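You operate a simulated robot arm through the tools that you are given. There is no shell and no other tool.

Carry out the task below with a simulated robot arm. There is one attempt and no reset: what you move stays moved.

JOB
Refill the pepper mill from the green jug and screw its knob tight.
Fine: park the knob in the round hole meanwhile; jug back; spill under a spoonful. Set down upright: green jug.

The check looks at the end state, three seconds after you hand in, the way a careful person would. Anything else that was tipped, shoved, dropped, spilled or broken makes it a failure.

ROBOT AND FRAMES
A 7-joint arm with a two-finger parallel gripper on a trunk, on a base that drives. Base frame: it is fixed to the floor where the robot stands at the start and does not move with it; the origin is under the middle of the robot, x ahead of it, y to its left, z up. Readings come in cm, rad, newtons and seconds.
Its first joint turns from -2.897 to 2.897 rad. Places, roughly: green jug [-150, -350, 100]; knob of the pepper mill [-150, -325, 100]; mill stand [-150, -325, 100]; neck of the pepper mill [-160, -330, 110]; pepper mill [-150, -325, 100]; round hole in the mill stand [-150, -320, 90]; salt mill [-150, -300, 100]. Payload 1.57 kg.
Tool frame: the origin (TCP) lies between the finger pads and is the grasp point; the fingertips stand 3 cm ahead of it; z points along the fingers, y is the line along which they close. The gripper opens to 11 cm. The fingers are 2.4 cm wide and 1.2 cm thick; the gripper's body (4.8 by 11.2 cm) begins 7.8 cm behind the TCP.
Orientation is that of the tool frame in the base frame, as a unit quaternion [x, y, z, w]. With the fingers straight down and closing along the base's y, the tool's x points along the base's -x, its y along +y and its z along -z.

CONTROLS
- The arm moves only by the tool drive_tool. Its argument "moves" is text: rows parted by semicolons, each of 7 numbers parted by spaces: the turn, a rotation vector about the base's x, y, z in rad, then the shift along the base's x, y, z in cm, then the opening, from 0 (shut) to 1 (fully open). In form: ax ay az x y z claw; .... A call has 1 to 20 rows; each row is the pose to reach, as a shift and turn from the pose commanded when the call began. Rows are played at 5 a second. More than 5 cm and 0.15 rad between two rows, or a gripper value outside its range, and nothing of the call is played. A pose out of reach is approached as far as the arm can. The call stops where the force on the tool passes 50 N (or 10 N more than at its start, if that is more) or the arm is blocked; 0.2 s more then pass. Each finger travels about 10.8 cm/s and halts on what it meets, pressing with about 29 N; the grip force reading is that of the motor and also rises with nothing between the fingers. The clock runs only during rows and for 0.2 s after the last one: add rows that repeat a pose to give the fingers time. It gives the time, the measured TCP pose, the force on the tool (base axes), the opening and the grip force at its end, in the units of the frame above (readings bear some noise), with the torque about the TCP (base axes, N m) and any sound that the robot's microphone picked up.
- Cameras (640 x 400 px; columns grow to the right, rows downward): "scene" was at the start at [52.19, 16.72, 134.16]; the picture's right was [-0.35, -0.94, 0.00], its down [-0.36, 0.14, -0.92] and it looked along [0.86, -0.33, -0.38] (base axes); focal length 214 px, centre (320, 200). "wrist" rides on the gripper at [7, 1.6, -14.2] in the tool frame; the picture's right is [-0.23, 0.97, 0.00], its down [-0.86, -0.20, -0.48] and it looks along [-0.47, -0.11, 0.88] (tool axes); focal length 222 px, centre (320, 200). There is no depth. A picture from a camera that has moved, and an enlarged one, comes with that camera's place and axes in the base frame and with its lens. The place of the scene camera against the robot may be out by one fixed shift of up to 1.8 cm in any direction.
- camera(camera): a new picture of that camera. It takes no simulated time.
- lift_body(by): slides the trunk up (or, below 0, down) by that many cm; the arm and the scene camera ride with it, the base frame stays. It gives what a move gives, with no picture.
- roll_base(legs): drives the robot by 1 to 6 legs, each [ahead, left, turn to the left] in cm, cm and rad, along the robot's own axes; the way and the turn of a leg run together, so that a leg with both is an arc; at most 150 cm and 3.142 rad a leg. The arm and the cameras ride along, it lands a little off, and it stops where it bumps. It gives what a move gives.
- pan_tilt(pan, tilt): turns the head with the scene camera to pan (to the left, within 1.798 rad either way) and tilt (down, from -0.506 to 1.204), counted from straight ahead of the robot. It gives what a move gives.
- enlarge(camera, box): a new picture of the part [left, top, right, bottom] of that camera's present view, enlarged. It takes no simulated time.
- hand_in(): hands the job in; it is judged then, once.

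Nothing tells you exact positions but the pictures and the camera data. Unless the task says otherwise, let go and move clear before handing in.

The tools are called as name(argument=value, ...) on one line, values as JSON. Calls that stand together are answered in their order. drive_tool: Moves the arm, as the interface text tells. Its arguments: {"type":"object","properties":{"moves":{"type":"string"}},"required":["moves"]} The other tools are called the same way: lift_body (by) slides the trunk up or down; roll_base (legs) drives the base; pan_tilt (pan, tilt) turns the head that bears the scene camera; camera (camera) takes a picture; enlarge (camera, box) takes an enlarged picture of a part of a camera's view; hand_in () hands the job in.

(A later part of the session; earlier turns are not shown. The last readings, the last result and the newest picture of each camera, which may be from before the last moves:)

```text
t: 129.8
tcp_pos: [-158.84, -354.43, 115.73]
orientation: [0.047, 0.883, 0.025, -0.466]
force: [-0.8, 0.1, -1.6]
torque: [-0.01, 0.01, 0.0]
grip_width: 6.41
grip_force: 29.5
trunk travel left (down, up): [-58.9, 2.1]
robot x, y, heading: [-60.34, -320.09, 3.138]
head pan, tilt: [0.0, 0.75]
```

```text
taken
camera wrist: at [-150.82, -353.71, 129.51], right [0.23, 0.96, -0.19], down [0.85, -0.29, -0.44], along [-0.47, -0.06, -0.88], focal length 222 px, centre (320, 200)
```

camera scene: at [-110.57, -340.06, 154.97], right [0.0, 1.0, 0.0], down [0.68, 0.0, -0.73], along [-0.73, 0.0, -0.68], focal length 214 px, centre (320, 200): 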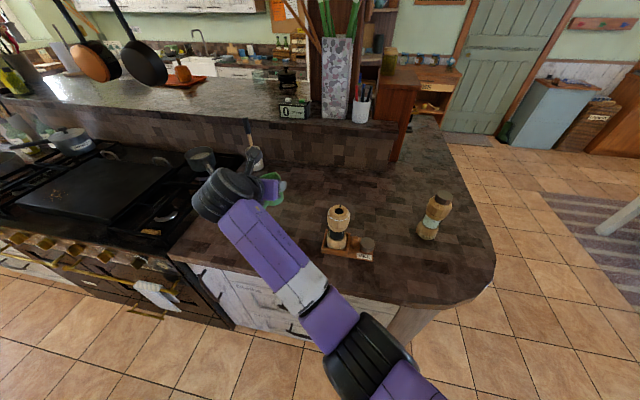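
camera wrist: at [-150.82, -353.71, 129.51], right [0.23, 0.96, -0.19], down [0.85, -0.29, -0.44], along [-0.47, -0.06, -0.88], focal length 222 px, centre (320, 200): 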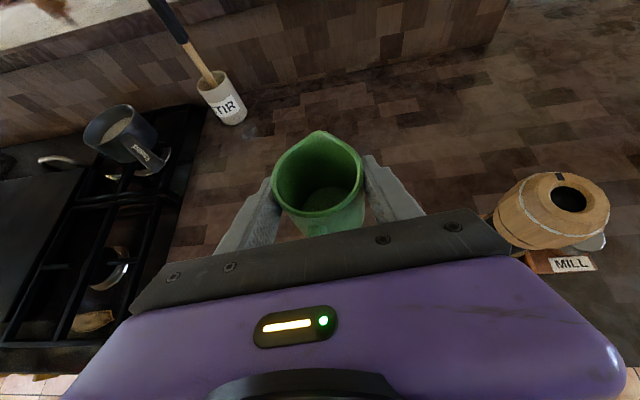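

drive_tool(moves="0 0 0 0 0 -1 0.4; 0 0 0 0 0 -3 0.4; 0 0 0 0 0 -5.5 0.4; 0 0 0 0 0 -8 0.4; 0 0 0 0 0 -10.5 0.4; 0 0 0 0 0 -12.5 0.4; 0 0 0 0 0 -14 0.4; 0 0 0 0 0 -15 0.4; 0 0 0 0 0 -15.5 0.4; 0 0 0 0 0 -15.5 0.4")

camera(camera="scene")

enlarge(camera="wrist", box=[230, 110, 420, 250])

enlarge(camera="scene", box=[220, 180, 320, 260])

```text
t: 132.0
tcp_pos: [-158.61, -354.43, 100.36]
orientation: [0.047, 0.883, 0.025, -0.466]
force: [-0.5, -0.3, -1.6]
torque: [-0.04, -0.03, 0.01]
grip_width: 6.38
grip_force: 28.8
trunk travel left (down, up): [-58.9, 2.1]
robot x, y, heading: [-60.08, -320.43, 3.136]
head pan, tilt: [0.0, 0.75]
```

```text
taken
camera scene: at [-110.57, -340.07, 154.97], right [0.0, 1.0, 0.0], down [0.68, 0.0, -0.73], along [-0.73, 0.0, -0.68], focal length 214 px, centre (320, 200)
```

scene: 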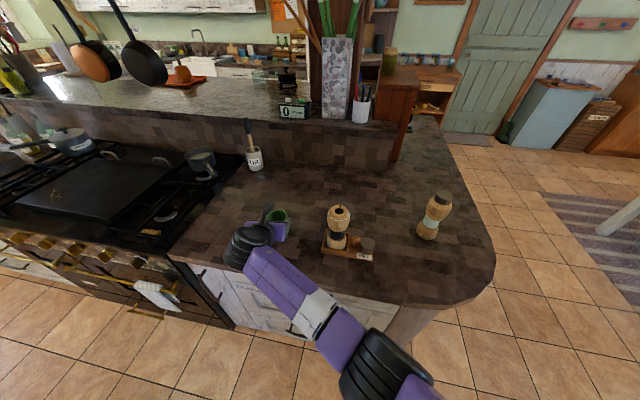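

```text
2.86 times, centred on (325, 180) of wrist
camera zoom: at [-150.66, -353.6, 114.18], right [0.23, 0.96, -0.19], down [0.85, -0.29, -0.44], along [-0.47, -0.06, -0.88], focal length 635 px, centre (306, 257)
```

zoom: 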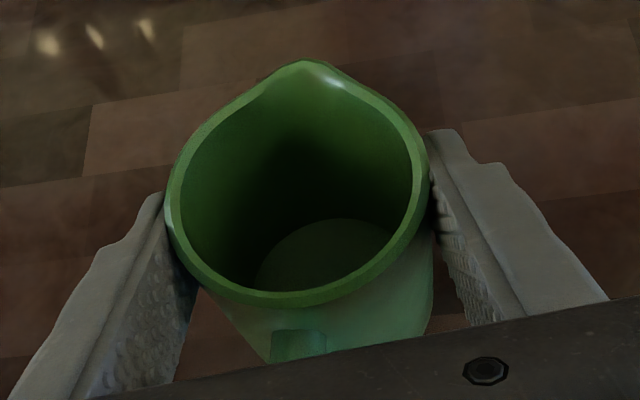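

```text
5.00 times, centred on (270, 220) of scene
camera zoom: at [-110.57, -340.07, 154.97], right [0.0, 1.0, 0.0], down [0.68, 0.0, -0.73], along [-0.73, 0.0, -0.68], focal length 1072 px, centre (570, 100)
```

zoom: 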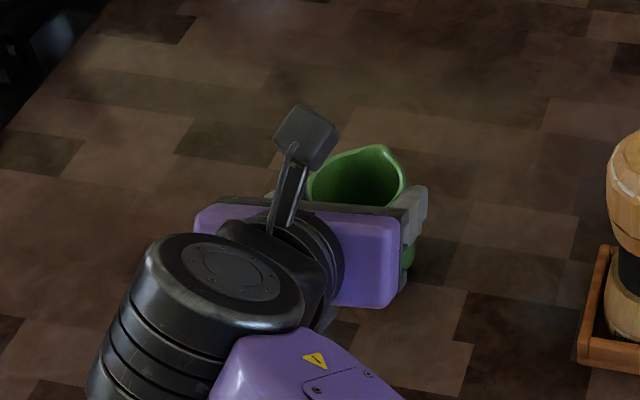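

Now lowering slowly to feel for the counter.

drive_tool(moves="0 0 0 0 0 -0.4 0.4; 0 0 0 0 0 -0.8 0.4; 0 0 0 0 0 -1.2 0.4; 0 0 0 0 0 -1.5 0.4; 0 0 0 0 0 -1.8 0.4")

```text
t: 133.2
tcp_pos: [-158.79, -354.46, 98.57]
orientation: [0.046, 0.883, 0.024, -0.467]
force: [1.5, 0.9, 6.7]
torque: [0.13, -0.26, 0.03]
grip_width: 6.37
grip_force: 29.1
trunk travel left (down, up): [-58.9, 2.1]
robot x, y, heading: [-60.31, -319.88, 3.145]
head pan, tilt: [0.0, 0.75]
```

drive_tool(moves="0 0 0 0 0 -0.1 0.4; 0 0 0 0 0 -0.2 0.4; 0 0 0 0 0 -0.2 0.4")

enlarge(camera="wrist", box=[230, 110, 420, 250])

```text
t: 134.0
tcp_pos: [-158.82, -354.49, 98.55]
orientation: [0.045, 0.882, 0.023, -0.468]
force: [2.5, -2.1, 16.7]
torque: [0.03, -0.05, 0.13]
grip_width: 6.4
grip_force: 29.1
trunk travel left (down, up): [-58.9, 2.1]
robot x, y, heading: [-60.35, -320.4, 3.142]
head pan, tilt: [0.0, 0.75]
```

```text
2.86 times, centred on (325, 180) of wrist
camera zoom: at [-150.78, -353.7, 112.33], right [0.23, 0.96, -0.19], down [0.85, -0.29, -0.44], along [-0.48, -0.06, -0.88], focal length 635 px, centre (306, 257)
```

zoom: 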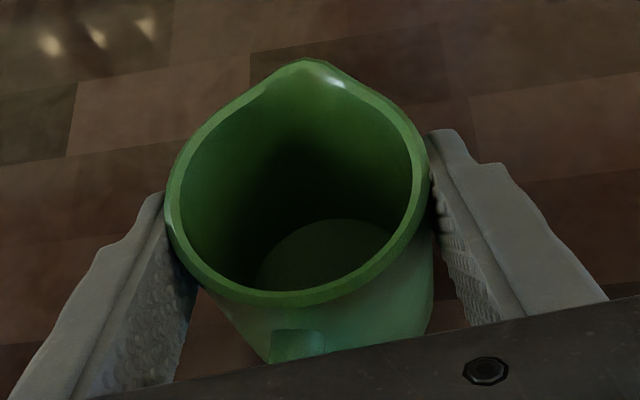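

The jug rests on the counter. I'll ease off and open slowly.

drive_tool(moves="0 0 0 0 0 0.15 0.4; 0 0 0 0 0 0.15 0.56; 0 0 0 0 0 0.15 0.6; 0 0 0 0 0 0.15 0.64; 0 0 0 0 0 0.15 0.7; 0 0 0 0 0 0.15 0.8; 0 0 0 0 0 0.15 0.95; 0 0 0 0 0 0.15 1; 0 0 0 0 0 0.15 1; 0 0 0 0 0 0.15 1")

camera(camera="wrist")

```text
t: 136.2
tcp_pos: [-158.87, -354.37, 98.28]
orientation: [0.047, 0.883, 0.025, -0.467]
force: [-1.1, -0.5, -0.1]
torque: [-0.01, -0.02, -0.03]
grip_width: 10.98
grip_force: 0.0
trunk travel left (down, up): [-58.9, 2.1]
robot x, y, heading: [-60.46, -319.95, 3.135]
head pan, tilt: [0.0, 0.75]
```

```text
taken
camera wrist: at [-150.88, -353.61, 112.24], right [0.23, 0.96, -0.19], down [0.85, -0.29, -0.44], along [-0.47, -0.06, -0.88], focal length 222 px, centre (320, 200)
```

wrist: 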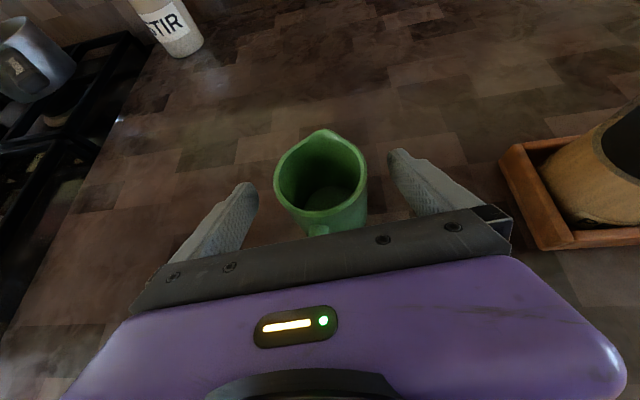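

Released and upright. I'll retract along the tool axis, then raise.

drive_tool(moves="0 0 0 1.2 -0.12 0.85 1; 0 0 0 3 -0.3 2.1 1; 0 0 0 5.5 -0.55 3.8 1; 0 0 0 8.2 -0.8 5.6 1; 0 0 0 11 -1.1 7.6 1; 0 0 0 12 -1.1 11 1; 0 0 0 12 -1.1 15 1; 0 0 0 12 -1.1 19 1; 0 0 0 12 -1.1 22 1; 0 0 0 12 -1.1 22 1")

camera(camera="wrist")

camera(camera="scene")

```text
t: 138.4
tcp_pos: [-146.76, -355.48, 120.49]
orientation: [0.045, 0.883, 0.024, -0.467]
force: [1.4, 0.2, 0.3]
torque: [0.01, -0.02, -0.01]
grip_width: 11.0
grip_force: 0.1
trunk travel left (down, up): [-58.9, 2.1]
robot x, y, heading: [-60.22, -320.14, 3.14]
head pan, tilt: [0.0, 0.75]
```

```text
taken
camera wrist: at [-138.78, -354.71, 134.48], right [0.23, 0.96, -0.19], down [0.85, -0.29, -0.44], along [-0.47, -0.06, -0.88], focal length 222 px, centre (320, 200)
```

wrist: 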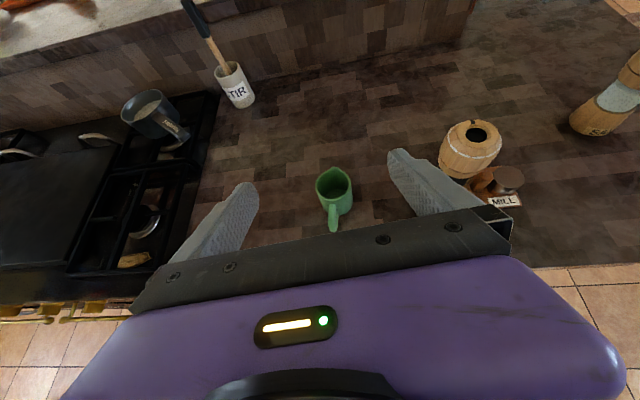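

```text
taken
camera scene: at [-110.56, -340.06, 154.98], right [0.0, 1.0, 0.0], down [0.68, 0.0, -0.73], along [-0.73, 0.0, -0.68], focal length 214 px, centre (320, 200)
```

scene: 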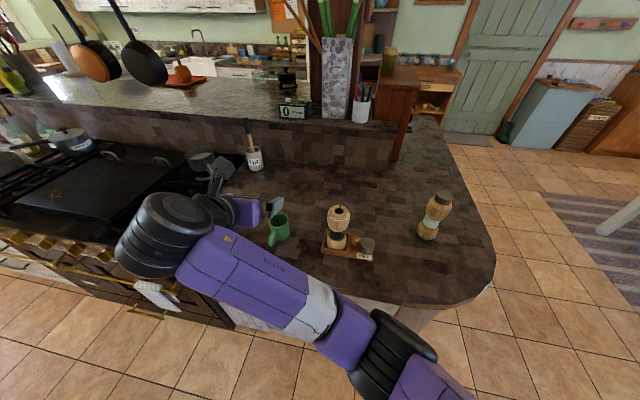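

The jug stands close to its original place, (-159.6, -353.7). Now I'll return the tool to pointing down, raise it, and then lower the trunk for a lower side view of the mill.

drive_tool(moves="-0.007 -0.139 0.013 2 0 2 1; -0.014 -0.277 0.026 4 0 4 1; -0.021 -0.416 0.039 6 0.5 7 1; -0.028 -0.554 0.053 8 1 10 1; -0.035 -0.693 0.066 8 2 13 1; -0.042 -0.831 0.079 8 4 16 1; -0.0485 -0.970 0.092 8 6 19 1; -0.0485 -0.970 0.092 8 8 22 1; -0.0485 -0.970 0.092 8 10 25 1; -0.0485 -0.970 0.092 8 10 25 1")

lift_body(by=-24)

camera(camera="scene")

```text
t: 140.0
tcp_pos: [-142.12, -357.46, 124.78]
orientation: [-0.009, 0.993, 0.115, 0.026]
force: [0.3, -0.2, 0.1]
torque: [0.03, 0.1, 0.02]
grip_width: 10.98
grip_force: 0.0
out of reach, approached as far as the arm can: row 4, 5, 6, 7
trunk travel left (down, up): [-58.9, 2.1]
robot x, y, heading: [-60.06, -320.25, 3.142]
head pan, tilt: [0.0, 0.75]
stopped in row 7: the arm was blocked; the commanded pose is now the measured one
```

```text
t: 142.5
tcp_pos: [-142.19, -357.36, 100.77]
orientation: [-0.009, 0.993, 0.115, 0.027]
force: [-0.3, -0.1, 0.2]
torque: [0.03, -0.01, 0.02]
grip_width: 11.01
grip_force: 0.1
trunk travel left (down, up): [-34.9, 26.1]
robot x, y, heading: [-60.58, -319.93, 3.143]
head pan, tilt: [0.0, 0.75]
```

```text
taken
camera scene: at [-110.57, -340.06, 130.98], right [0.0, 1.0, 0.0], down [0.68, 0.0, -0.73], along [-0.73, 0.0, -0.68], focal length 214 px, centre (320, 200)
```

scene: 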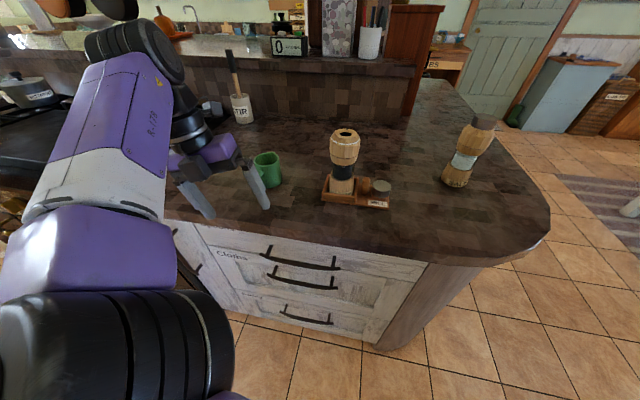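

The arm was blocked partway and the trunk then lowered, but nothing was touched. I'll raise the hand straight up now and check.

drive_tool(moves="0 0 0 0.5 0 2 1; 0 0 0 1 0 5 1; 0 0 0 2 0 8 1; 0 0 0 3 0 11 1; 0 0 0 4 0 14 1; 0 0 0 5 0 17 1; 0 0 0 5 0 20 1; 0 0 0 5 0 20 1")

camera(camera="scene")

camera(camera="wrist")

```text
t: 143.1
tcp_pos: [-139.67, -353.57, 92.72]
orientation: [-0.018, 0.969, 0.24, 0.054]
force: [0.5, 0.1, -0.5]
torque: [-0.01, 0.04, 0.01]
grip_width: 10.99
grip_force: 0.1
trunk travel left (down, up): [-34.9, 26.1]
robot x, y, heading: [-60.35, -320.05, 3.138]
head pan, tilt: [0.0, 0.75]
stopped in row 3: the arm was blocked; the commanded pose is now the measured one
```

```text
taken
camera scene: at [-110.55, -340.02, 130.98], right [0.0, 1.0, 0.0], down [0.68, 0.0, -0.73], along [-0.73, 0.0, -0.68], focal length 214 px, centre (320, 200)
```

scene: 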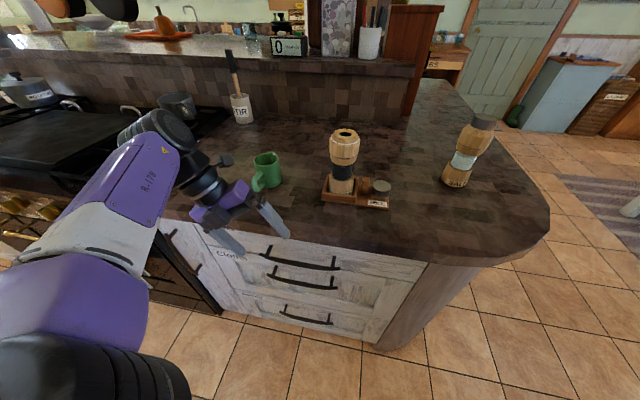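

```text
taken
camera wrist: at [-147.91, -358.81, 105.18], right [0.17, 0.86, 0.48], down [0.82, -0.39, 0.42], along [0.55, 0.32, -0.77], focal length 222 px, centre (320, 200)
```

wrist: 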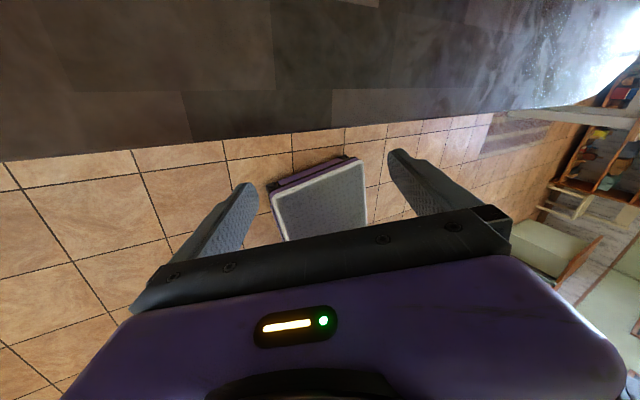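

The arm is in an awkward joint configuration near the counter edge. I'll back the base away into free space before untangling it.

roll_base(legs=[[-40, 0, 0]])

camera(camera="scene")

camera(camera="wrist")

```text
t: 145.7
tcp_pos: [-98.56, -354.02, 92.58]
orientation: [-0.022, 0.969, 0.241, 0.054]
force: [0.2, 0.1, 0.5]
torque: [-0.02, 0.05, 0.0]
grip_width: 11.01
grip_force: 0.2
trunk travel left (down, up): [-34.9, 26.1]
robot x, y, heading: [-19.56, -320.02, -3.134]
head pan, tilt: [0.0, 0.75]
```

```text
taken
camera scene: at [-69.6, -340.33, 130.98], right [0.0, 1.0, 0.0], down [0.68, 0.0, -0.73], along [-0.73, 0.0, -0.68], focal length 214 px, centre (320, 200)
```

scene: 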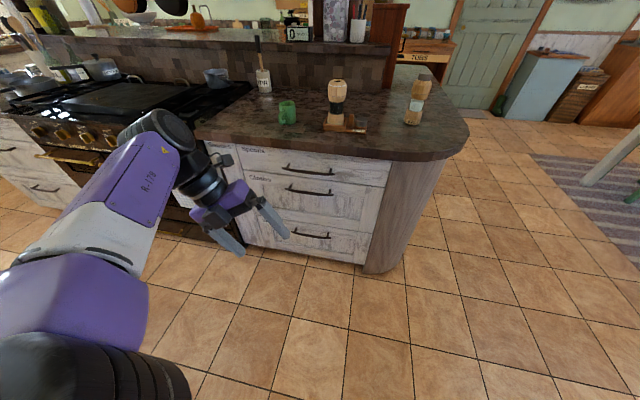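

```text
taken
camera wrist: at [-106.83, -359.38, 105.15], right [0.16, 0.86, 0.48], down [0.82, -0.39, 0.43], along [0.55, 0.32, -0.77], focal length 222 px, centre (320, 200)
```

wrist: 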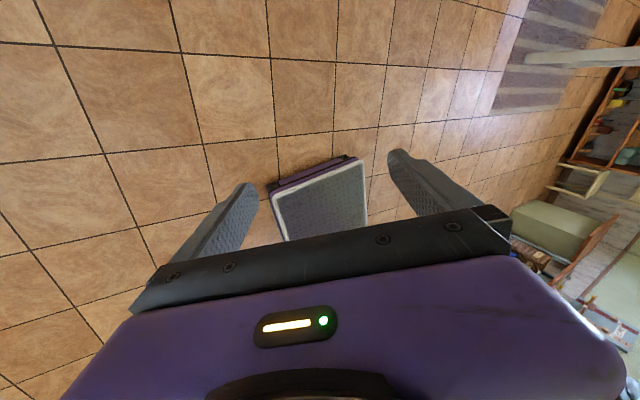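

Clear of the counter. I'll use this view to inspect the mill and jug.

enlarge(camera="scene", box=[260, 60, 380, 140])

enlarge(camera="scene", box=[310, 70, 370, 135])

```text
5.00 times, centred on (320, 100) of scene
camera zoom: at [-69.6, -340.33, 130.98], right [0.0, 1.0, 0.0], down [0.68, 0.0, -0.73], along [-0.73, 0.0, -0.68], focal length 1072 px, centre (320, 700)
```

zoom: 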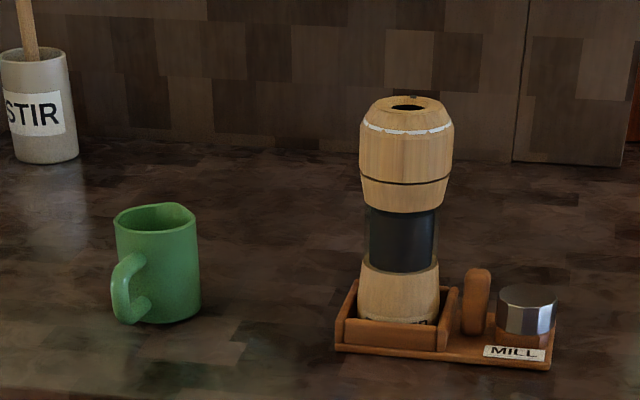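

```text
6.15 times, centred on (340, 102) of scene
camera zoom: at [-69.6, -340.33, 130.98], right [0.0, 1.0, 0.0], down [0.68, 0.0, -0.73], along [-0.73, 0.0, -0.68], focal length 1320 px, centre (197, 800)
```

zoom: 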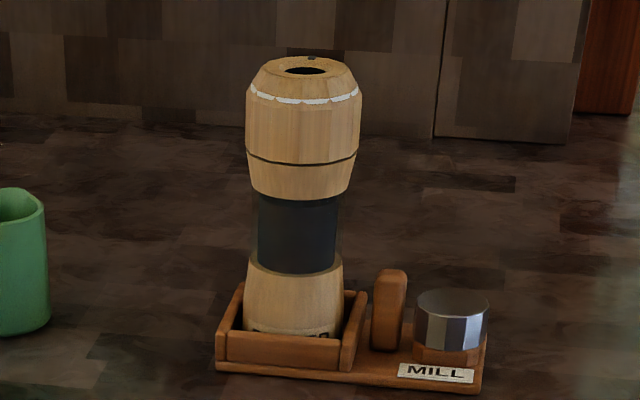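

The glass is full, the jug upright and the knob still parked. Now I'll untangle the arm in free space with small moves, correcting the tilt first.

drive_tool(moves="-0.1 0.02 -0.01 0 1 2 1; -0.2 0.045 -0.018 0 2 4 1; -0.3 0.067 -0.027 0 3 6 1; -0.4 0.09 -0.036 0 4 8 1; -0.485 0.109 -0.044 0 5 10 1; -0.485 0.109 -0.044 0 5 10 1")

camera(camera="scene")

```text
t: 146.1
tcp_pos: [-95.85, -346.83, 83.7]
orientation: [-0.025, 0.95, 0.299, 0.084]
force: [0.2, -1.3, 0.7]
torque: [0.0, -0.02, -0.01]
grip_width: 11.01
grip_force: 0.1
trunk travel left (down, up): [-34.9, 26.1]
robot x, y, heading: [-19.71, -320.36, -3.142]
head pan, tilt: [0.0, 0.75]
stopped in row 2: the arm was blocked; the commanded pose is now the measured one
```

```text
taken
camera scene: at [-69.62, -340.3, 130.97], right [0.0, 1.0, 0.0], down [0.68, 0.0, -0.73], along [-0.73, 0.0, -0.68], focal length 214 px, centre (320, 200)
```

scene: 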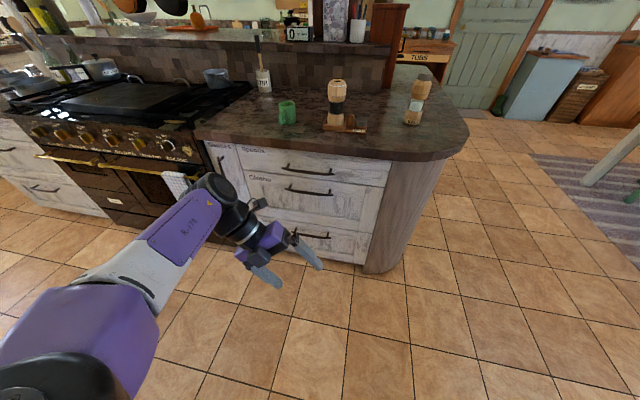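

The wrist joint is likely at its limit at this yaw with the elbow on this side. I'll unwind the yaw toward +y in small steps.

drive_tool(moves="0 0 -0.1 0 0 0 1; 0 0 -0.2 0 0 0 1; 0 0 -0.3 0 0 0 1; 0 0 -0.4 0 0 0 1; 0 0 -0.5 0 0 0 1; 0 0 -0.6 0 0 0 1")

camera(camera="scene")

```text
t: 147.5
tcp_pos: [-95.86, -346.9, 83.85]
orientation: [0.257, 0.915, 0.262, 0.168]
force: [0.5, 0.0, -0.1]
torque: [0.01, 0.06, 0.03]
grip_width: 11.0
grip_force: 0.0
trunk travel left (down, up): [-34.9, 26.1]
robot x, y, heading: [-19.57, -320.14, -3.138]
head pan, tilt: [0.0, 0.75]
```

```text
taken
camera scene: at [-69.61, -340.32, 130.98], right [0.0, 1.0, 0.0], down [0.68, 0.0, -0.73], along [-0.73, 0.0, -0.68], focal length 214 px, centre (320, 200)
```

scene: 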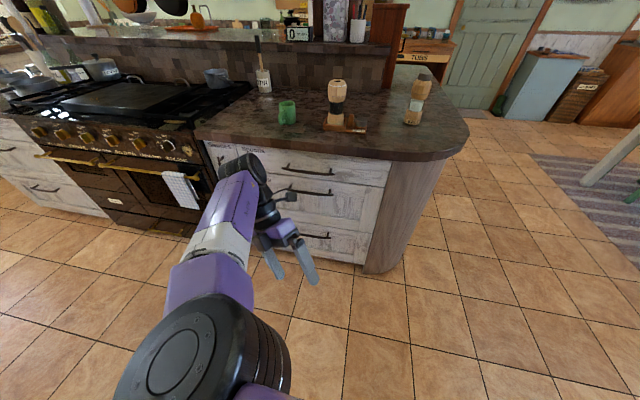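

That works. I'll continue to the fully downward orientation with the tool x axis along +y.

drive_tool(moves="-0.0157 0.0717 -0.11 0 0 1 1; -0.031 0.143 -0.219 0 0 2 1; -0.047 0.215 -0.329 0 0 3 1; -0.063 0.287 -0.439 0 0 4 1; -0.078 0.358 -0.548 0 0.5 6 1; -0.094 0.43 -0.658 0 1 8 1; -0.11 0.502 -0.768 0 2 10 1; -0.125 0.573 -0.877 0 3 12 1; -0.141 0.645 -0.987 0 4 14 1; -0.141 0.645 -0.987 0 4 14 1")

camera(camera="scene")

```text
t: 149.7
tcp_pos: [-95.98, -342.79, 97.86]
orientation: [0.708, 0.707, -0.001, 0.0]
force: [0.0, 0.5, 0.0]
torque: [0.02, -0.01, 0.02]
grip_width: 11.02
grip_force: 0.2
trunk travel left (down, up): [-34.9, 26.1]
robot x, y, heading: [-19.39, -320.09, -3.137]
head pan, tilt: [0.0, 0.75]
```

```text
taken
camera scene: at [-69.63, -340.31, 130.97], right [0.0, 1.0, 0.0], down [0.68, 0.0, -0.73], along [-0.73, 0.0, -0.68], focal length 214 px, centre (320, 200)
```

scene: 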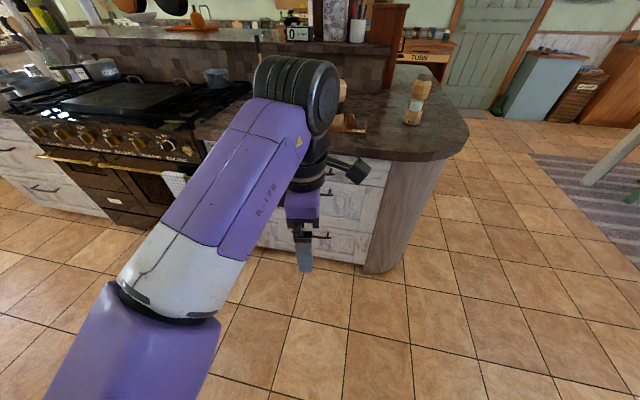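

Good, the tool is straight down again. I'll raise it and test the clockwise yaw range in free space.

drive_tool(moves="0 0 0 0 1 3 1; 0 0 0 0 2 6 1; 0 0 0 0 3 10 1; 0 0 0 0 4 14 1; 0 0 0 0 5 18 1; 0 0 0 0 6 22 1; 0 0 0 0 7 25 1; 0 0 0 0 8 27 1; 0 0 0 0 8 27 1")

camera(camera="scene")

```text
t: 150.8
tcp_pos: [-95.05, -338.08, 105.61]
orientation: [0.697, 0.71, 0.092, -0.038]
force: [0.4, 0.5, -0.3]
torque: [0.0, -0.04, 0.01]
grip_width: 11.01
grip_force: 0.1
trunk travel left (down, up): [-34.9, 26.1]
robot x, y, heading: [-19.27, -320.01, -3.139]
head pan, tilt: [0.0, 0.75]
stopped in row 5: the arm was blocked; the commanded pose is now the measured one
```

```text
taken
camera scene: at [-69.62, -340.3, 130.97], right [0.0, 1.0, 0.0], down [0.68, 0.0, -0.73], along [-0.73, 0.0, -0.68], focal length 214 px, centre (320, 200)
```

scene: 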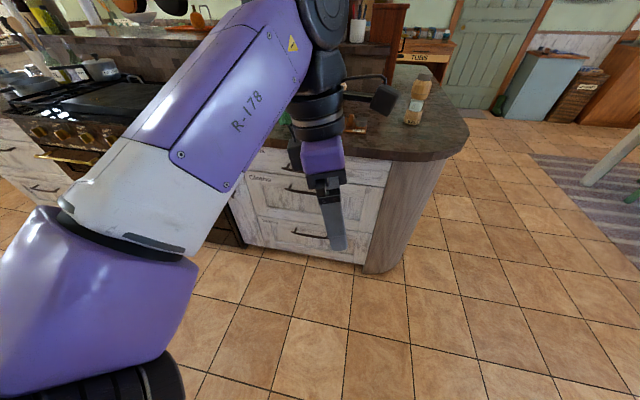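

drive_tool(moves="-0.09 0.038 -0.009 0 0 0 1; -0.184 0.076 -0.018 0 0 0 1; -0.184 0.076 -0.018 0 0 1 1; -0.184 0.076 -0.018 0 0 2 1; -0.184 0.076 -0.018 0 0 3 1; -0.184 0.076 -0.018 0 0 4 1")

camera(camera="scene")

```text
t: 152.4
tcp_pos: [-94.51, -337.11, 105.34]
orientation: [0.705, 0.707, 0.061, -0.025]
force: [-0.2, 0.5, -0.3]
torque: [-0.02, 0.02, 0.02]
grip_width: 11.0
grip_force: 0.0
trunk travel left (down, up): [-34.9, 26.1]
robot x, y, heading: [-19.45, -320.08, -3.141]
head pan, tilt: [0.0, 0.75]
stopped in row 6: the arm was blocked; the commanded pose is now the measured one
```

```text
taken
camera scene: at [-69.62, -340.3, 130.98], right [0.0, 1.0, 0.0], down [0.68, 0.0, -0.73], along [-0.73, 0.0, -0.68], focal length 214 px, centre (320, 200)
```

scene: 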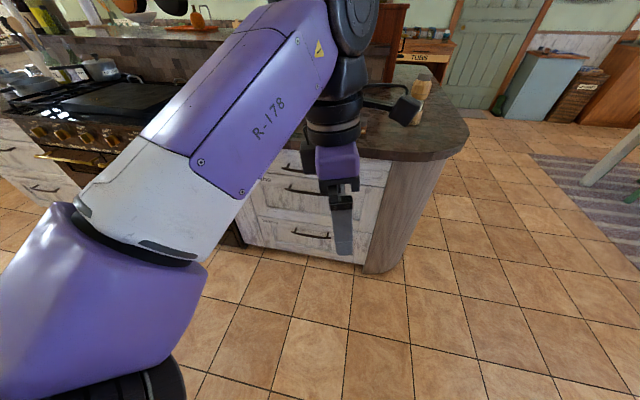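

The forearm is meeting the head from this side. Raising the trunk keeps the hand lower relative to the head, as during pouring, so I'll do that and then test the yaw range.

lift_body(by=24)

drive_tool(moves="-0.06 0.025 0 0 0 -2 1; -0.125 0.05 0 0 0 -4 1; -0.125 0.05 0 0 0 -7 1; -0.125 0.05 0 0 0 -10 1; -0.125 0.05 0 0 0 -13 1; -0.125 0.05 0 0 0 -13 1")

camera(camera="scene")

```text
t: 154.9
tcp_pos: [-94.57, -337.09, 129.33]
orientation: [0.705, 0.706, 0.061, -0.025]
force: [0.0, 0.2, 0.0]
torque: [0.03, -0.03, 0.03]
grip_width: 10.98
grip_force: 0.1
trunk travel left (down, up): [-58.9, 2.1]
robot x, y, heading: [-19.95, -320.28, -3.135]
head pan, tilt: [0.0, 0.75]
```

```text
t: 156.3
tcp_pos: [-94.4, -337.34, 116.33]
orientation: [0.706, 0.708, -0.003, 0.002]
force: [-0.5, 0.4, -0.4]
torque: [-0.01, 0.01, 0.0]
grip_width: 10.99
grip_force: 0.0
trunk travel left (down, up): [-58.9, 2.1]
robot x, y, heading: [-19.31, -320.12, -3.141]
head pan, tilt: [0.0, 0.75]
```

```text
taken
camera scene: at [-69.63, -340.3, 154.98], right [0.0, 1.0, 0.0], down [0.68, 0.0, -0.73], along [-0.73, 0.0, -0.68], focal length 214 px, centre (320, 200)
```

scene: 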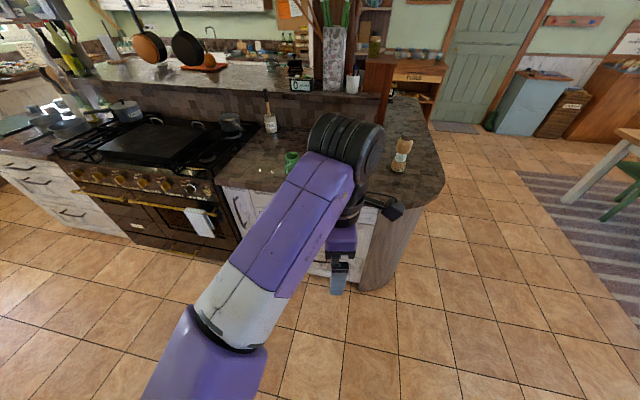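

Now testing the clockwise yaw range here.

drive_tool(moves="0 0 -0.14 0 0 0 1; 0 0 -0.28 0 0 0 1; 0 0 -0.42 0 0 0 1; 0 0 -0.56 0 0 0 1; 0 0 -0.7 0 0 0 1; 0 0 -0.84 0 0 0 1; 0 0 -0.98 0 0 0 1; 0 0 -1.12 0 0 0 1; 0 0 -1.26 0 0 0 1; 0 0 -1.4 0 0 0 1; 0 0 -1.54 0 0 0 1; 0 0 -1.68 0 0 0 1; 0 0 -1.82 0 0 0 1; 0 0 -1.96 0 0 0 1; 0 0 -2.1 0 0 0 1; 0 0 -2.24 0 0 0 1; 0 0 -2.38 0 0 0 1; 0 0 -2.52 0 0 0 1; 0 0 -2.66 0 0 0 1; 0 0 -2.8 0 0 0 1")

```text
t: 160.5
tcp_pos: [-94.46, -337.2, 116.53]
orientation: [0.817, -0.577, -0.003, -0.002]
force: [0.2, -0.1, -0.2]
torque: [0.0, 0.01, 0.01]
grip_width: 10.99
grip_force: 0.1
trunk travel left (down, up): [-58.9, 2.1]
robot x, y, heading: [-19.43, -320.3, -3.136]
head pan, tilt: [0.0, 0.75]
```

drive_tool(moves="0 0 -0.14 0 0 0 1; 0 0 -0.28 0 0 0 1; 0 0 -0.42 0 0 0 1; 0 0 -0.56 0 0 0 1; 0 0 -0.7 0 0 0 1; 0 0 -0.84 0 0 0 1; 0 0 -0.98 0 0 0 1; 0 0 -1.12 0 0 0 1; 0 0 -1.26 0 0 0 1")

camera(camera="scene")

```text
t: 162.5
tcp_pos: [-94.53, -337.08, 116.72]
orientation: [-0.321, 0.947, 0.0, 0.004]
force: [0.0, 1.2, 0.5]
torque: [-0.02, 0.01, 0.0]
grip_width: 11.01
grip_force: 0.0
trunk travel left (down, up): [-58.9, 2.1]
robot x, y, heading: [-19.31, -320.08, -3.134]
head pan, tilt: [0.0, 0.75]
```

```text
taken
camera scene: at [-69.63, -340.3, 154.98], right [0.0, 1.0, 0.0], down [0.68, 0.0, -0.73], along [-0.73, 0.0, -0.68], focal length 214 px, centre (320, 200)
```

scene: 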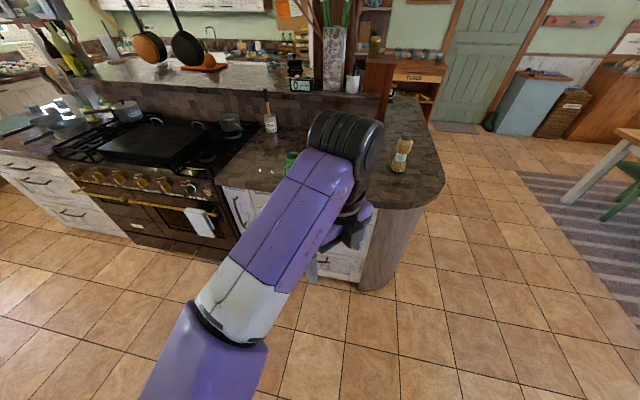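

Clockwise range reaches yaw -2.49, plenty. I'll unwind back and test the upper end to about 2.4.

drive_tool(moves="0 0 0.145 0 0 0 1; 0 0 0.29 0 0 0 1; 0 0 0.435 0 0 0 1; 0 0 0.58 0 0 0 1; 0 0 0.725 0 0 0 1; 0 0 0.87 0 0 0 1; 0 0 1.015 0 0 0 1; 0 0 1.16 0 0 0 1; 0 0 1.305 0 0 0 1; 0 0 1.45 0 0 0 1; 0 0 1.595 0 0 0 1; 0 0 1.74 0 0 0 1; 0 0 1.885 0 0 0 1; 0 0 2.03 0 0 0 1; 0 0 2.175 0 0 0 1; 0 0 2.32 0 0 0 1; 0 0 2.465 0 0 0 1; 0 0 2.61 0 0 0 1; 0 0 2.755 0 0 0 1; 0 0 2.9 0 0 0 1")

drive_tool(moves="0 0 0.145 0 0 0 1; 0 0 0.29 0 0 0 1; 0 0 0.435 0 0 0 1; 0 0 0.58 0 0 0 1; 0 0 0.725 0 0 0 1; 0 0 0.87 0 0 0 1; 0 0 1.015 0 0 0 1; 0 0 1.16 0 0 0 1; 0 0 1.305 0 0 0 1; 0 0 1.45 0 0 0 1; 0 0 1.595 0 0 0 1; 0 0 1.74 0 0 0 1; 0 0 1.885 0 0 0 1; 0 0 2.01 0 0 0 1")

```text
t: 166.7
tcp_pos: [-94.6, -337.16, 116.53]
orientation: [0.978, 0.206, -0.004, -0.001]
force: [0.9, 0.0, 0.6]
torque: [0.01, 0.02, -0.03]
grip_width: 11.02
grip_force: 0.0
trunk travel left (down, up): [-58.9, 2.1]
robot x, y, heading: [-19.58, -320.23, -3.137]
head pan, tilt: [0.0, 0.75]
```

```text
t: 169.7
tcp_pos: [-94.83, -337.75, 116.29]
orientation: [0.352, 0.936, -0.001, 0.003]
force: [-1.4, -0.8, -0.3]
torque: [-0.01, -0.01, 0.02]
grip_width: 10.98
grip_force: 0.0
out of reach, approached as far as the arm can: row 14
trunk travel left (down, up): [-58.9, 2.1]
robot x, y, heading: [-19.54, -320.18, -3.134]
head pan, tilt: [0.0, 0.75]
```

The yaw range is about -2.5 to 2.4. I'll set yaw back to 1.57, shift toward the knob's y, and then drive to the counter.

drive_tool(moves="0 0 -0.14 0 2 0.5 1; 0 0 -0.28 0 4 1 1; 0 0 -0.42 0 6 1.5 1; 0 0 -0.56 0 8 2 1; 0 0 -0.7 0 10 2 1; 0 0 -0.851 0 12.5 2 1; 0 0 -0.851 0 12.7 2 1")

camera(camera="scene")

```text
t: 171.3
tcp_pos: [-94.78, -324.88, 118.1]
orientation: [0.707, 0.707, -0.002, 0.002]
force: [-0.1, 0.3, -0.7]
torque: [0.0, 0.03, -0.01]
grip_width: 11.01
grip_force: 0.0
trunk travel left (down, up): [-58.9, 2.1]
robot x, y, heading: [-18.96, -320.31, -3.14]
head pan, tilt: [0.0, 0.75]
```

```text
taken
camera scene: at [-69.62, -340.3, 154.98], right [0.0, 1.0, 0.0], down [0.68, 0.0, -0.73], along [-0.73, 0.0, -0.68], focal length 214 px, centre (320, 200)
```

scene: 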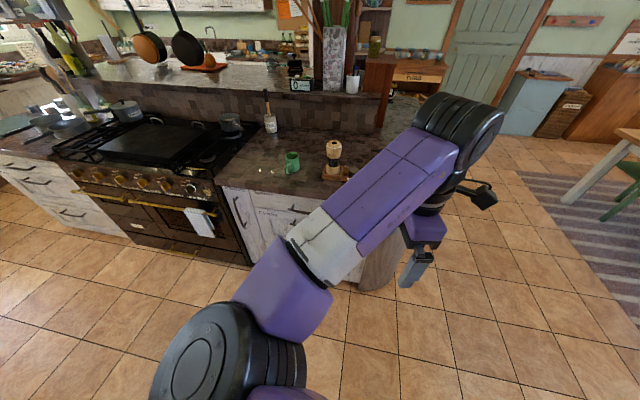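

roll_base(legs=[[40, 0, 0]])

camera(camera="scene")

```text
t: 173.8
tcp_pos: [-135.65, -324.38, 118.31]
orientation: [0.708, 0.706, -0.003, 0.002]
force: [0.1, -1.2, 0.0]
torque: [-0.01, 0.01, -0.01]
grip_width: 10.99
grip_force: 0.1
trunk travel left (down, up): [-58.9, 2.1]
robot x, y, heading: [-60.41, -319.92, 3.139]
head pan, tilt: [0.0, 0.75]
```

```text
taken
camera scene: at [-110.45, -340.01, 154.98], right [0.0, 1.0, 0.0], down [0.68, 0.0, -0.73], along [-0.73, 0.0, -0.68], focal length 214 px, centre (320, 200)
```

scene: 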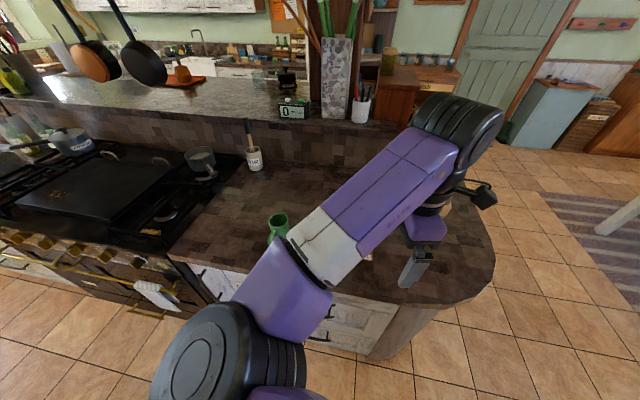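

roll_base(legs=[[16.5, 0, 0]])

camera(camera="scene")

camera(camera="wrist")

enlarge(camera="wrist", box=[240, 90, 400, 215])

```text
t: 175.2
tcp_pos: [-151.87, -324.9, 118.33]
orientation: [0.706, 0.708, -0.004, 0.002]
force: [-0.5, -0.8, 0.0]
torque: [-0.01, 0.01, -0.01]
grip_width: 10.99
grip_force: 0.1
trunk travel left (down, up): [-58.9, 2.1]
robot x, y, heading: [-76.48, -320.1, -3.138]
head pan, tilt: [0.0, 0.75]
```

```text
taken
camera scene: at [-126.72, -340.31, 154.99], right [0.0, 1.0, 0.0], down [0.68, 0.0, -0.73], along [-0.73, 0.0, -0.68], focal length 214 px, centre (320, 200)
```

scene: 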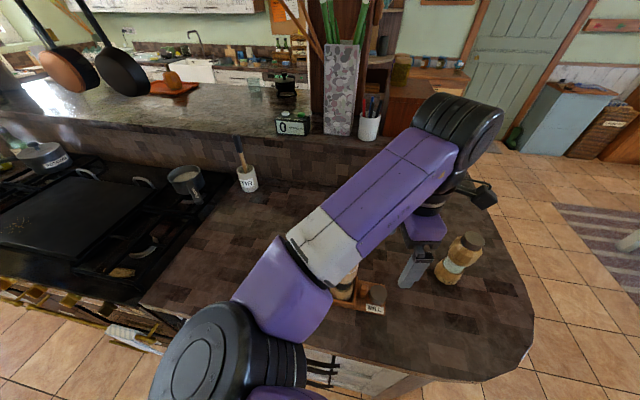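

```text
taken
camera wrist: at [-150.24, -317.84, 132.48], right [0.97, -0.23, 0.0], down [-0.2, -0.85, 0.48], along [-0.11, -0.47, -0.87], focal length 222 px, centre (320, 200)
```

wrist: 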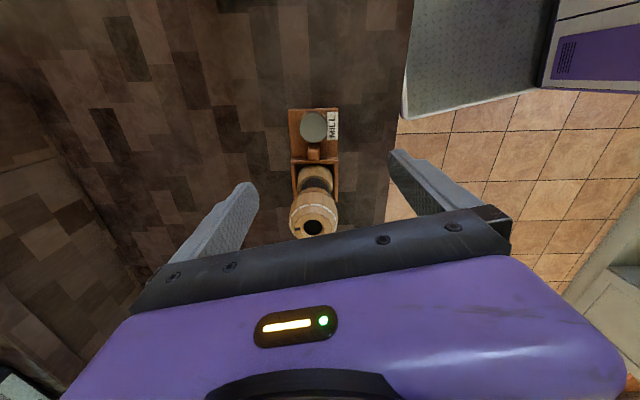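

```text
3.20 times, centred on (320, 152) of wrist
camera zoom: at [-150.24, -317.84, 132.48], right [0.97, -0.23, 0.0], down [-0.2, -0.85, 0.48], along [-0.11, -0.47, -0.87], focal length 711 px, centre (320, 352)
```

zoom: 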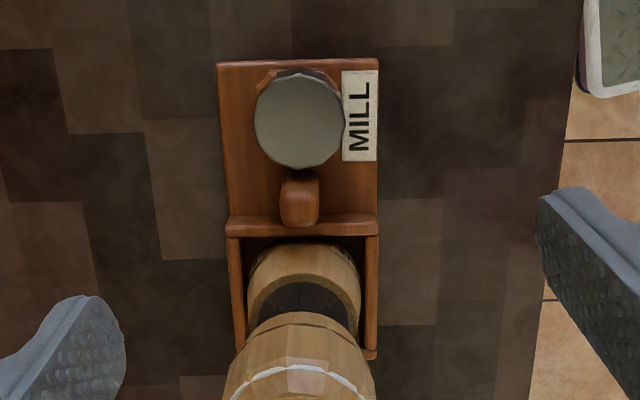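

The forearm would pass low over the mill when I descend here. I'll back off, shift the base toward +y so the forearm stays clear, then come in again.

roll_base(legs=[[-25, 0, 0], [0, -25, 0]])

drive_tool(moves="0 0 0 0 -3 0 1; 0 0 0 0 -6 0 1; 0 0 0 0 -9 0 1; 0 0 0 0 -12 0 1; 0 0 0 0 -15 0 1; 0 0 0 0 -18 0 1; 0 0 0 0 -21 0 1; 0 0 0 0 -24 0 1; 0 0 0 0 -24 0 1")

camera(camera="scene")

```text
t: 178.5
tcp_pos: [-127.53, -299.53, 118.25]
orientation: [0.704, 0.71, -0.003, 0.002]
force: [1.0, -0.4, 0.6]
torque: [-0.01, -0.02, 0.02]
grip_width: 11.02
grip_force: 0.1
trunk travel left (down, up): [-58.9, 2.1]
robot x, y, heading: [-52.06, -294.13, -3.128]
head pan, tilt: [0.0, 0.75]
```

```text
t: 180.5
tcp_pos: [-127.43, -323.29, 118.44]
orientation: [0.705, 0.709, -0.003, 0.003]
force: [0.0, -0.2, -0.1]
torque: [0.01, -0.01, 0.0]
grip_width: 10.99
grip_force: 0.0
trunk travel left (down, up): [-58.9, 2.1]
robot x, y, heading: [-52.38, -294.21, -3.135]
head pan, tilt: [0.0, 0.75]
```

```text
taken
camera scene: at [-102.16, -314.7, 154.98], right [-0.01, 1.0, 0.0], down [0.68, 0.01, -0.73], along [-0.73, -0.01, -0.68], focal length 214 px, centre (320, 200)
```

scene: 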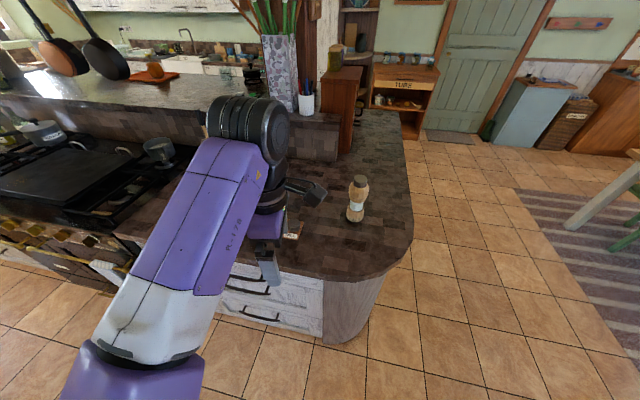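

To be safe I want the original elbow-right posture back. I'll back into free space and stretch the arm out to let the elbow swap sides.

roll_base(legs=[[-38, 0, 0]])

drive_tool(moves="0 0 -0.1 0 4 0 1; 0 0 -0.2 0 8 0 1; 0 0 -0.3 0 12 0 1; 0 0 -0.4 0 16 0 1; 0 0 -0.5 0 20 0 1; 0 0 -0.6 0 24 0 1; 0 0 -0.7 0 28 0 1; 0 0 -0.8 0 32 0 1; 0 0 -0.9 0 36 0 1; 0 0 -1.0 0 40 0 1; 0 0 -1.1 0 44 0 1; 0 0 -1.2 0 48 0 1")

camera(camera="scene")

```text
t: 182.9
tcp_pos: [-88.98, -322.92, 118.2]
orientation: [0.705, 0.71, -0.002, 0.002]
force: [-0.8, 0.3, 0.0]
torque: [0.0, -0.01, -0.02]
grip_width: 11.0
grip_force: 0.0
trunk travel left (down, up): [-58.9, 2.1]
robot x, y, heading: [-13.48, -293.7, -3.135]
head pan, tilt: [0.0, 0.75]
```

```text
t: 185.6
tcp_pos: [-89.24, -274.91, 118.21]
orientation: [0.982, 0.187, -0.003, 0.0]
force: [0.1, 0.5, -0.7]
torque: [0.02, 0.02, 0.0]
grip_width: 11.02
grip_force: 0.1
trunk travel left (down, up): [-58.9, 2.1]
robot x, y, heading: [-13.56, -293.79, -3.132]
head pan, tilt: [0.0, 0.75]
```

```text
taken
camera scene: at [-63.59, -314.37, 154.97], right [-0.01, 1.0, 0.0], down [0.68, 0.01, -0.73], along [-0.73, -0.01, -0.68], focal length 214 px, centre (320, 200)
```

scene: 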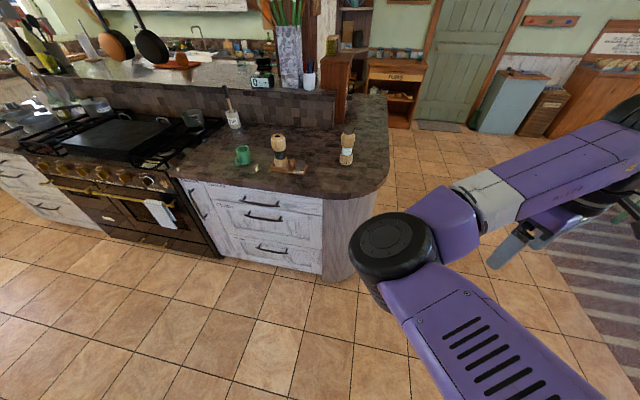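

drive_tool(moves="0 0 0 -4 2 2 1; 0 0 0 -8 4 4 1; 0 0 0 -12 6 6 1; 0 0 0 -16 8 8 1; 0 0 0 -20 10 10 1; 0 0 0 -23 12 12 1; 0 0 0 -23 12 12 1")

camera(camera="scene")

```text
t: 187.2
tcp_pos: [-109.81, -264.37, 128.96]
orientation: [0.982, 0.187, -0.004, 0.0]
force: [-0.7, -0.3, -0.8]
torque: [0.1, -0.07, -0.01]
grip_width: 10.98
grip_force: 0.1
out of reach, approached as far as the arm can: row 6, 7
trunk travel left (down, up): [-58.9, 2.1]
robot x, y, heading: [-13.26, -293.72, -3.137]
head pan, tilt: [0.0, 0.75]
```

```text
taken
camera scene: at [-63.72, -314.31, 154.93], right [-0.01, 1.0, 0.0], down [0.68, 0.01, -0.73], along [-0.73, -0.01, -0.68], focal length 214 px, centre (320, 200)
```

scene: 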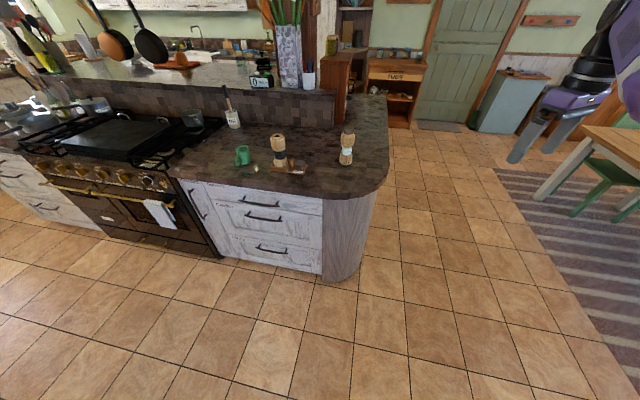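

The elbow has swapped to the right and up. I'll bring the hand back in front of the robot and check the posture.

drive_tool(moves="0 0 0 3 -2 1 1; 0 0 0 6 -5 2 1; 0 0 0 9 -9 3 1; 0 0 0 12 -13 4 1; 0 0 0 15 -17 5 1; 0 0 0 17 -21 6 1; 0 0 0 19 -25 7 1; 0 0 0 21 -29 8 1; 0 0 0 21.8 -33 9 1; 0 0 0 21.8 -35.6 10 1; 0 0 0 21.8 -35.6 10 1")

camera(camera="scene")

```text
refused: row 3 steps farther than a row can; nothing moved
```

```text
taken
camera scene: at [-63.72, -314.31, 154.93], right [-0.01, 1.0, 0.0], down [0.68, 0.01, -0.73], along [-0.73, -0.01, -0.68], focal length 214 px, centre (320, 200)
```

scene: 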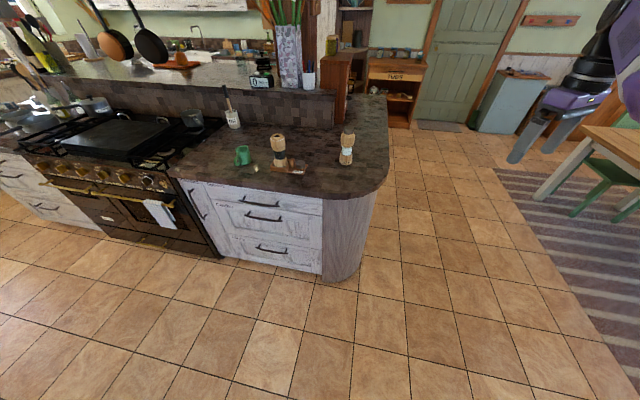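

drive_tool(moves="0 0 0 2 -3 1 1; 0 0 0 4 -6 2 1; 0 0 0 6 -9 3 1; 0 0 0 8 -12 4 1; 0 0 0 10 -15 5 1; 0 0 0 12 -18 6 1; 0 0 0 14 -21 7 1; 0 0 0 16 -24 8 1; 0 0 0 18 -27 9 1; 0 0 0 20 -30 10 1; 0 0 0 21.8 -33 10 1; 0 0 0 21.8 -35.6 10 1; 0 0 0 21.8 -35.6 10 1")

camera(camera="scene")

```text
t: 189.7
tcp_pos: [-87.98, -290.29, 138.65]
orientation: [0.995, 0.096, -0.001, -0.002]
force: [-0.6, 0.0, 0.4]
torque: [-0.02, -0.02, 0.02]
grip_width: 11.02
grip_force: 0.1
trunk travel left (down, up): [-58.9, 2.1]
robot x, y, heading: [-13.23, -293.96, -3.13]
head pan, tilt: [0.0, 0.75]
stopped in row 12: the arm was blocked; the commanded pose is now the measured one
```

```text
taken
camera scene: at [-63.62, -314.26, 154.98], right [-0.01, 1.0, 0.0], down [0.68, 0.01, -0.73], along [-0.73, -0.01, -0.68], focal length 214 px, centre (320, 200)
```

scene: 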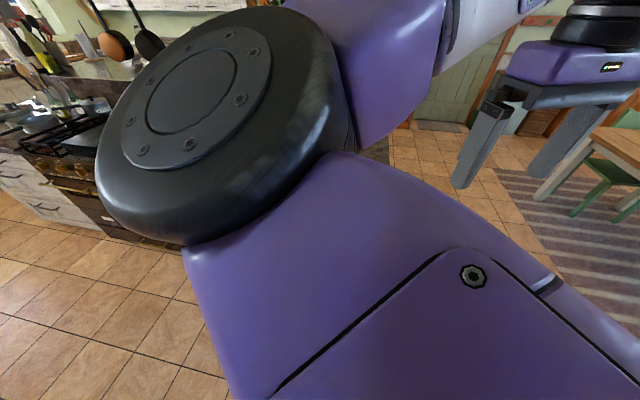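

The elbow ended up high on the left. By symmetry, stretching out to the left and coming back should put it on the right, so I'll lower, go left, and stretch.

drive_tool(moves="0 0 0 0 1 -4 1; 0 0 0 0 1 -8 1; 0 0 0 0 1 -12 1; 0 0 0 0 1 -16 1; 0 0 0 0 0 -20 1; 0 0 0 0 -4 -20 1; 0 0 0 0 -8 -20 1; 0 0 0 0 -12 -20 1; 0 0 0 0 -16 -20 1; 0 0 0 0 -20 -20 1; 0 0 0 0 -24 -20 1; 0 0 0 0 -28 -20 1; 0 0 0 0 -32 -20 1")

drive_tool(moves="0 0 0 -1 -4 1 1; 0 0 0 -3 -8 2 1; 0 0 0 -5 -12 3 1; 0 0 0 -7 -16 4 1; 0 0 0 -9 -20 5 1; 0 0 0 -11 -24 6 1; 0 0 0 -13 -28 7 1; 0 0 0 -15 -32 8 1; 0 0 0 -17 -35 8 1; 0 0 0 -17 -35 8 1")

camera(camera="scene")

```text
t: 192.5
tcp_pos: [-88.01, -322.36, 118.85]
orientation: [0.995, 0.098, -0.001, -0.002]
force: [-0.1, 1.0, 0.1]
torque: [-0.06, 0.0, 0.02]
grip_width: 11.0
grip_force: 0.1
trunk travel left (down, up): [-58.9, 2.1]
robot x, y, heading: [-13.85, -294.18, -3.133]
head pan, tilt: [0.0, 0.75]
```

```text
t: 194.5
tcp_pos: [-94.02, -341.71, 115.14]
orientation: [0.994, 0.082, 0.055, -0.051]
force: [0.5, 0.2, -0.3]
torque: [-0.01, 0.0, -0.03]
grip_width: 10.98
grip_force: 0.1
out of reach, approached as far as the arm can: row 6, 7, 8, 9, 10
trunk travel left (down, up): [-58.9, 2.1]
robot x, y, heading: [-13.53, -293.72, -3.131]
head pan, tilt: [0.0, 0.75]
stopped in row 10: the arm was blocked; the commanded pose is now the measured one
```

```text
taken
camera scene: at [-63.63, -314.27, 154.97], right [-0.01, 1.0, 0.0], down [0.68, 0.01, -0.73], along [-0.73, -0.01, -0.68], focal length 214 px, centre (320, 200)
```

scene: 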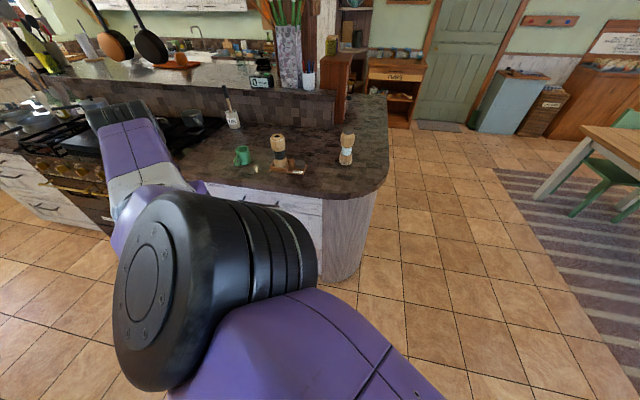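

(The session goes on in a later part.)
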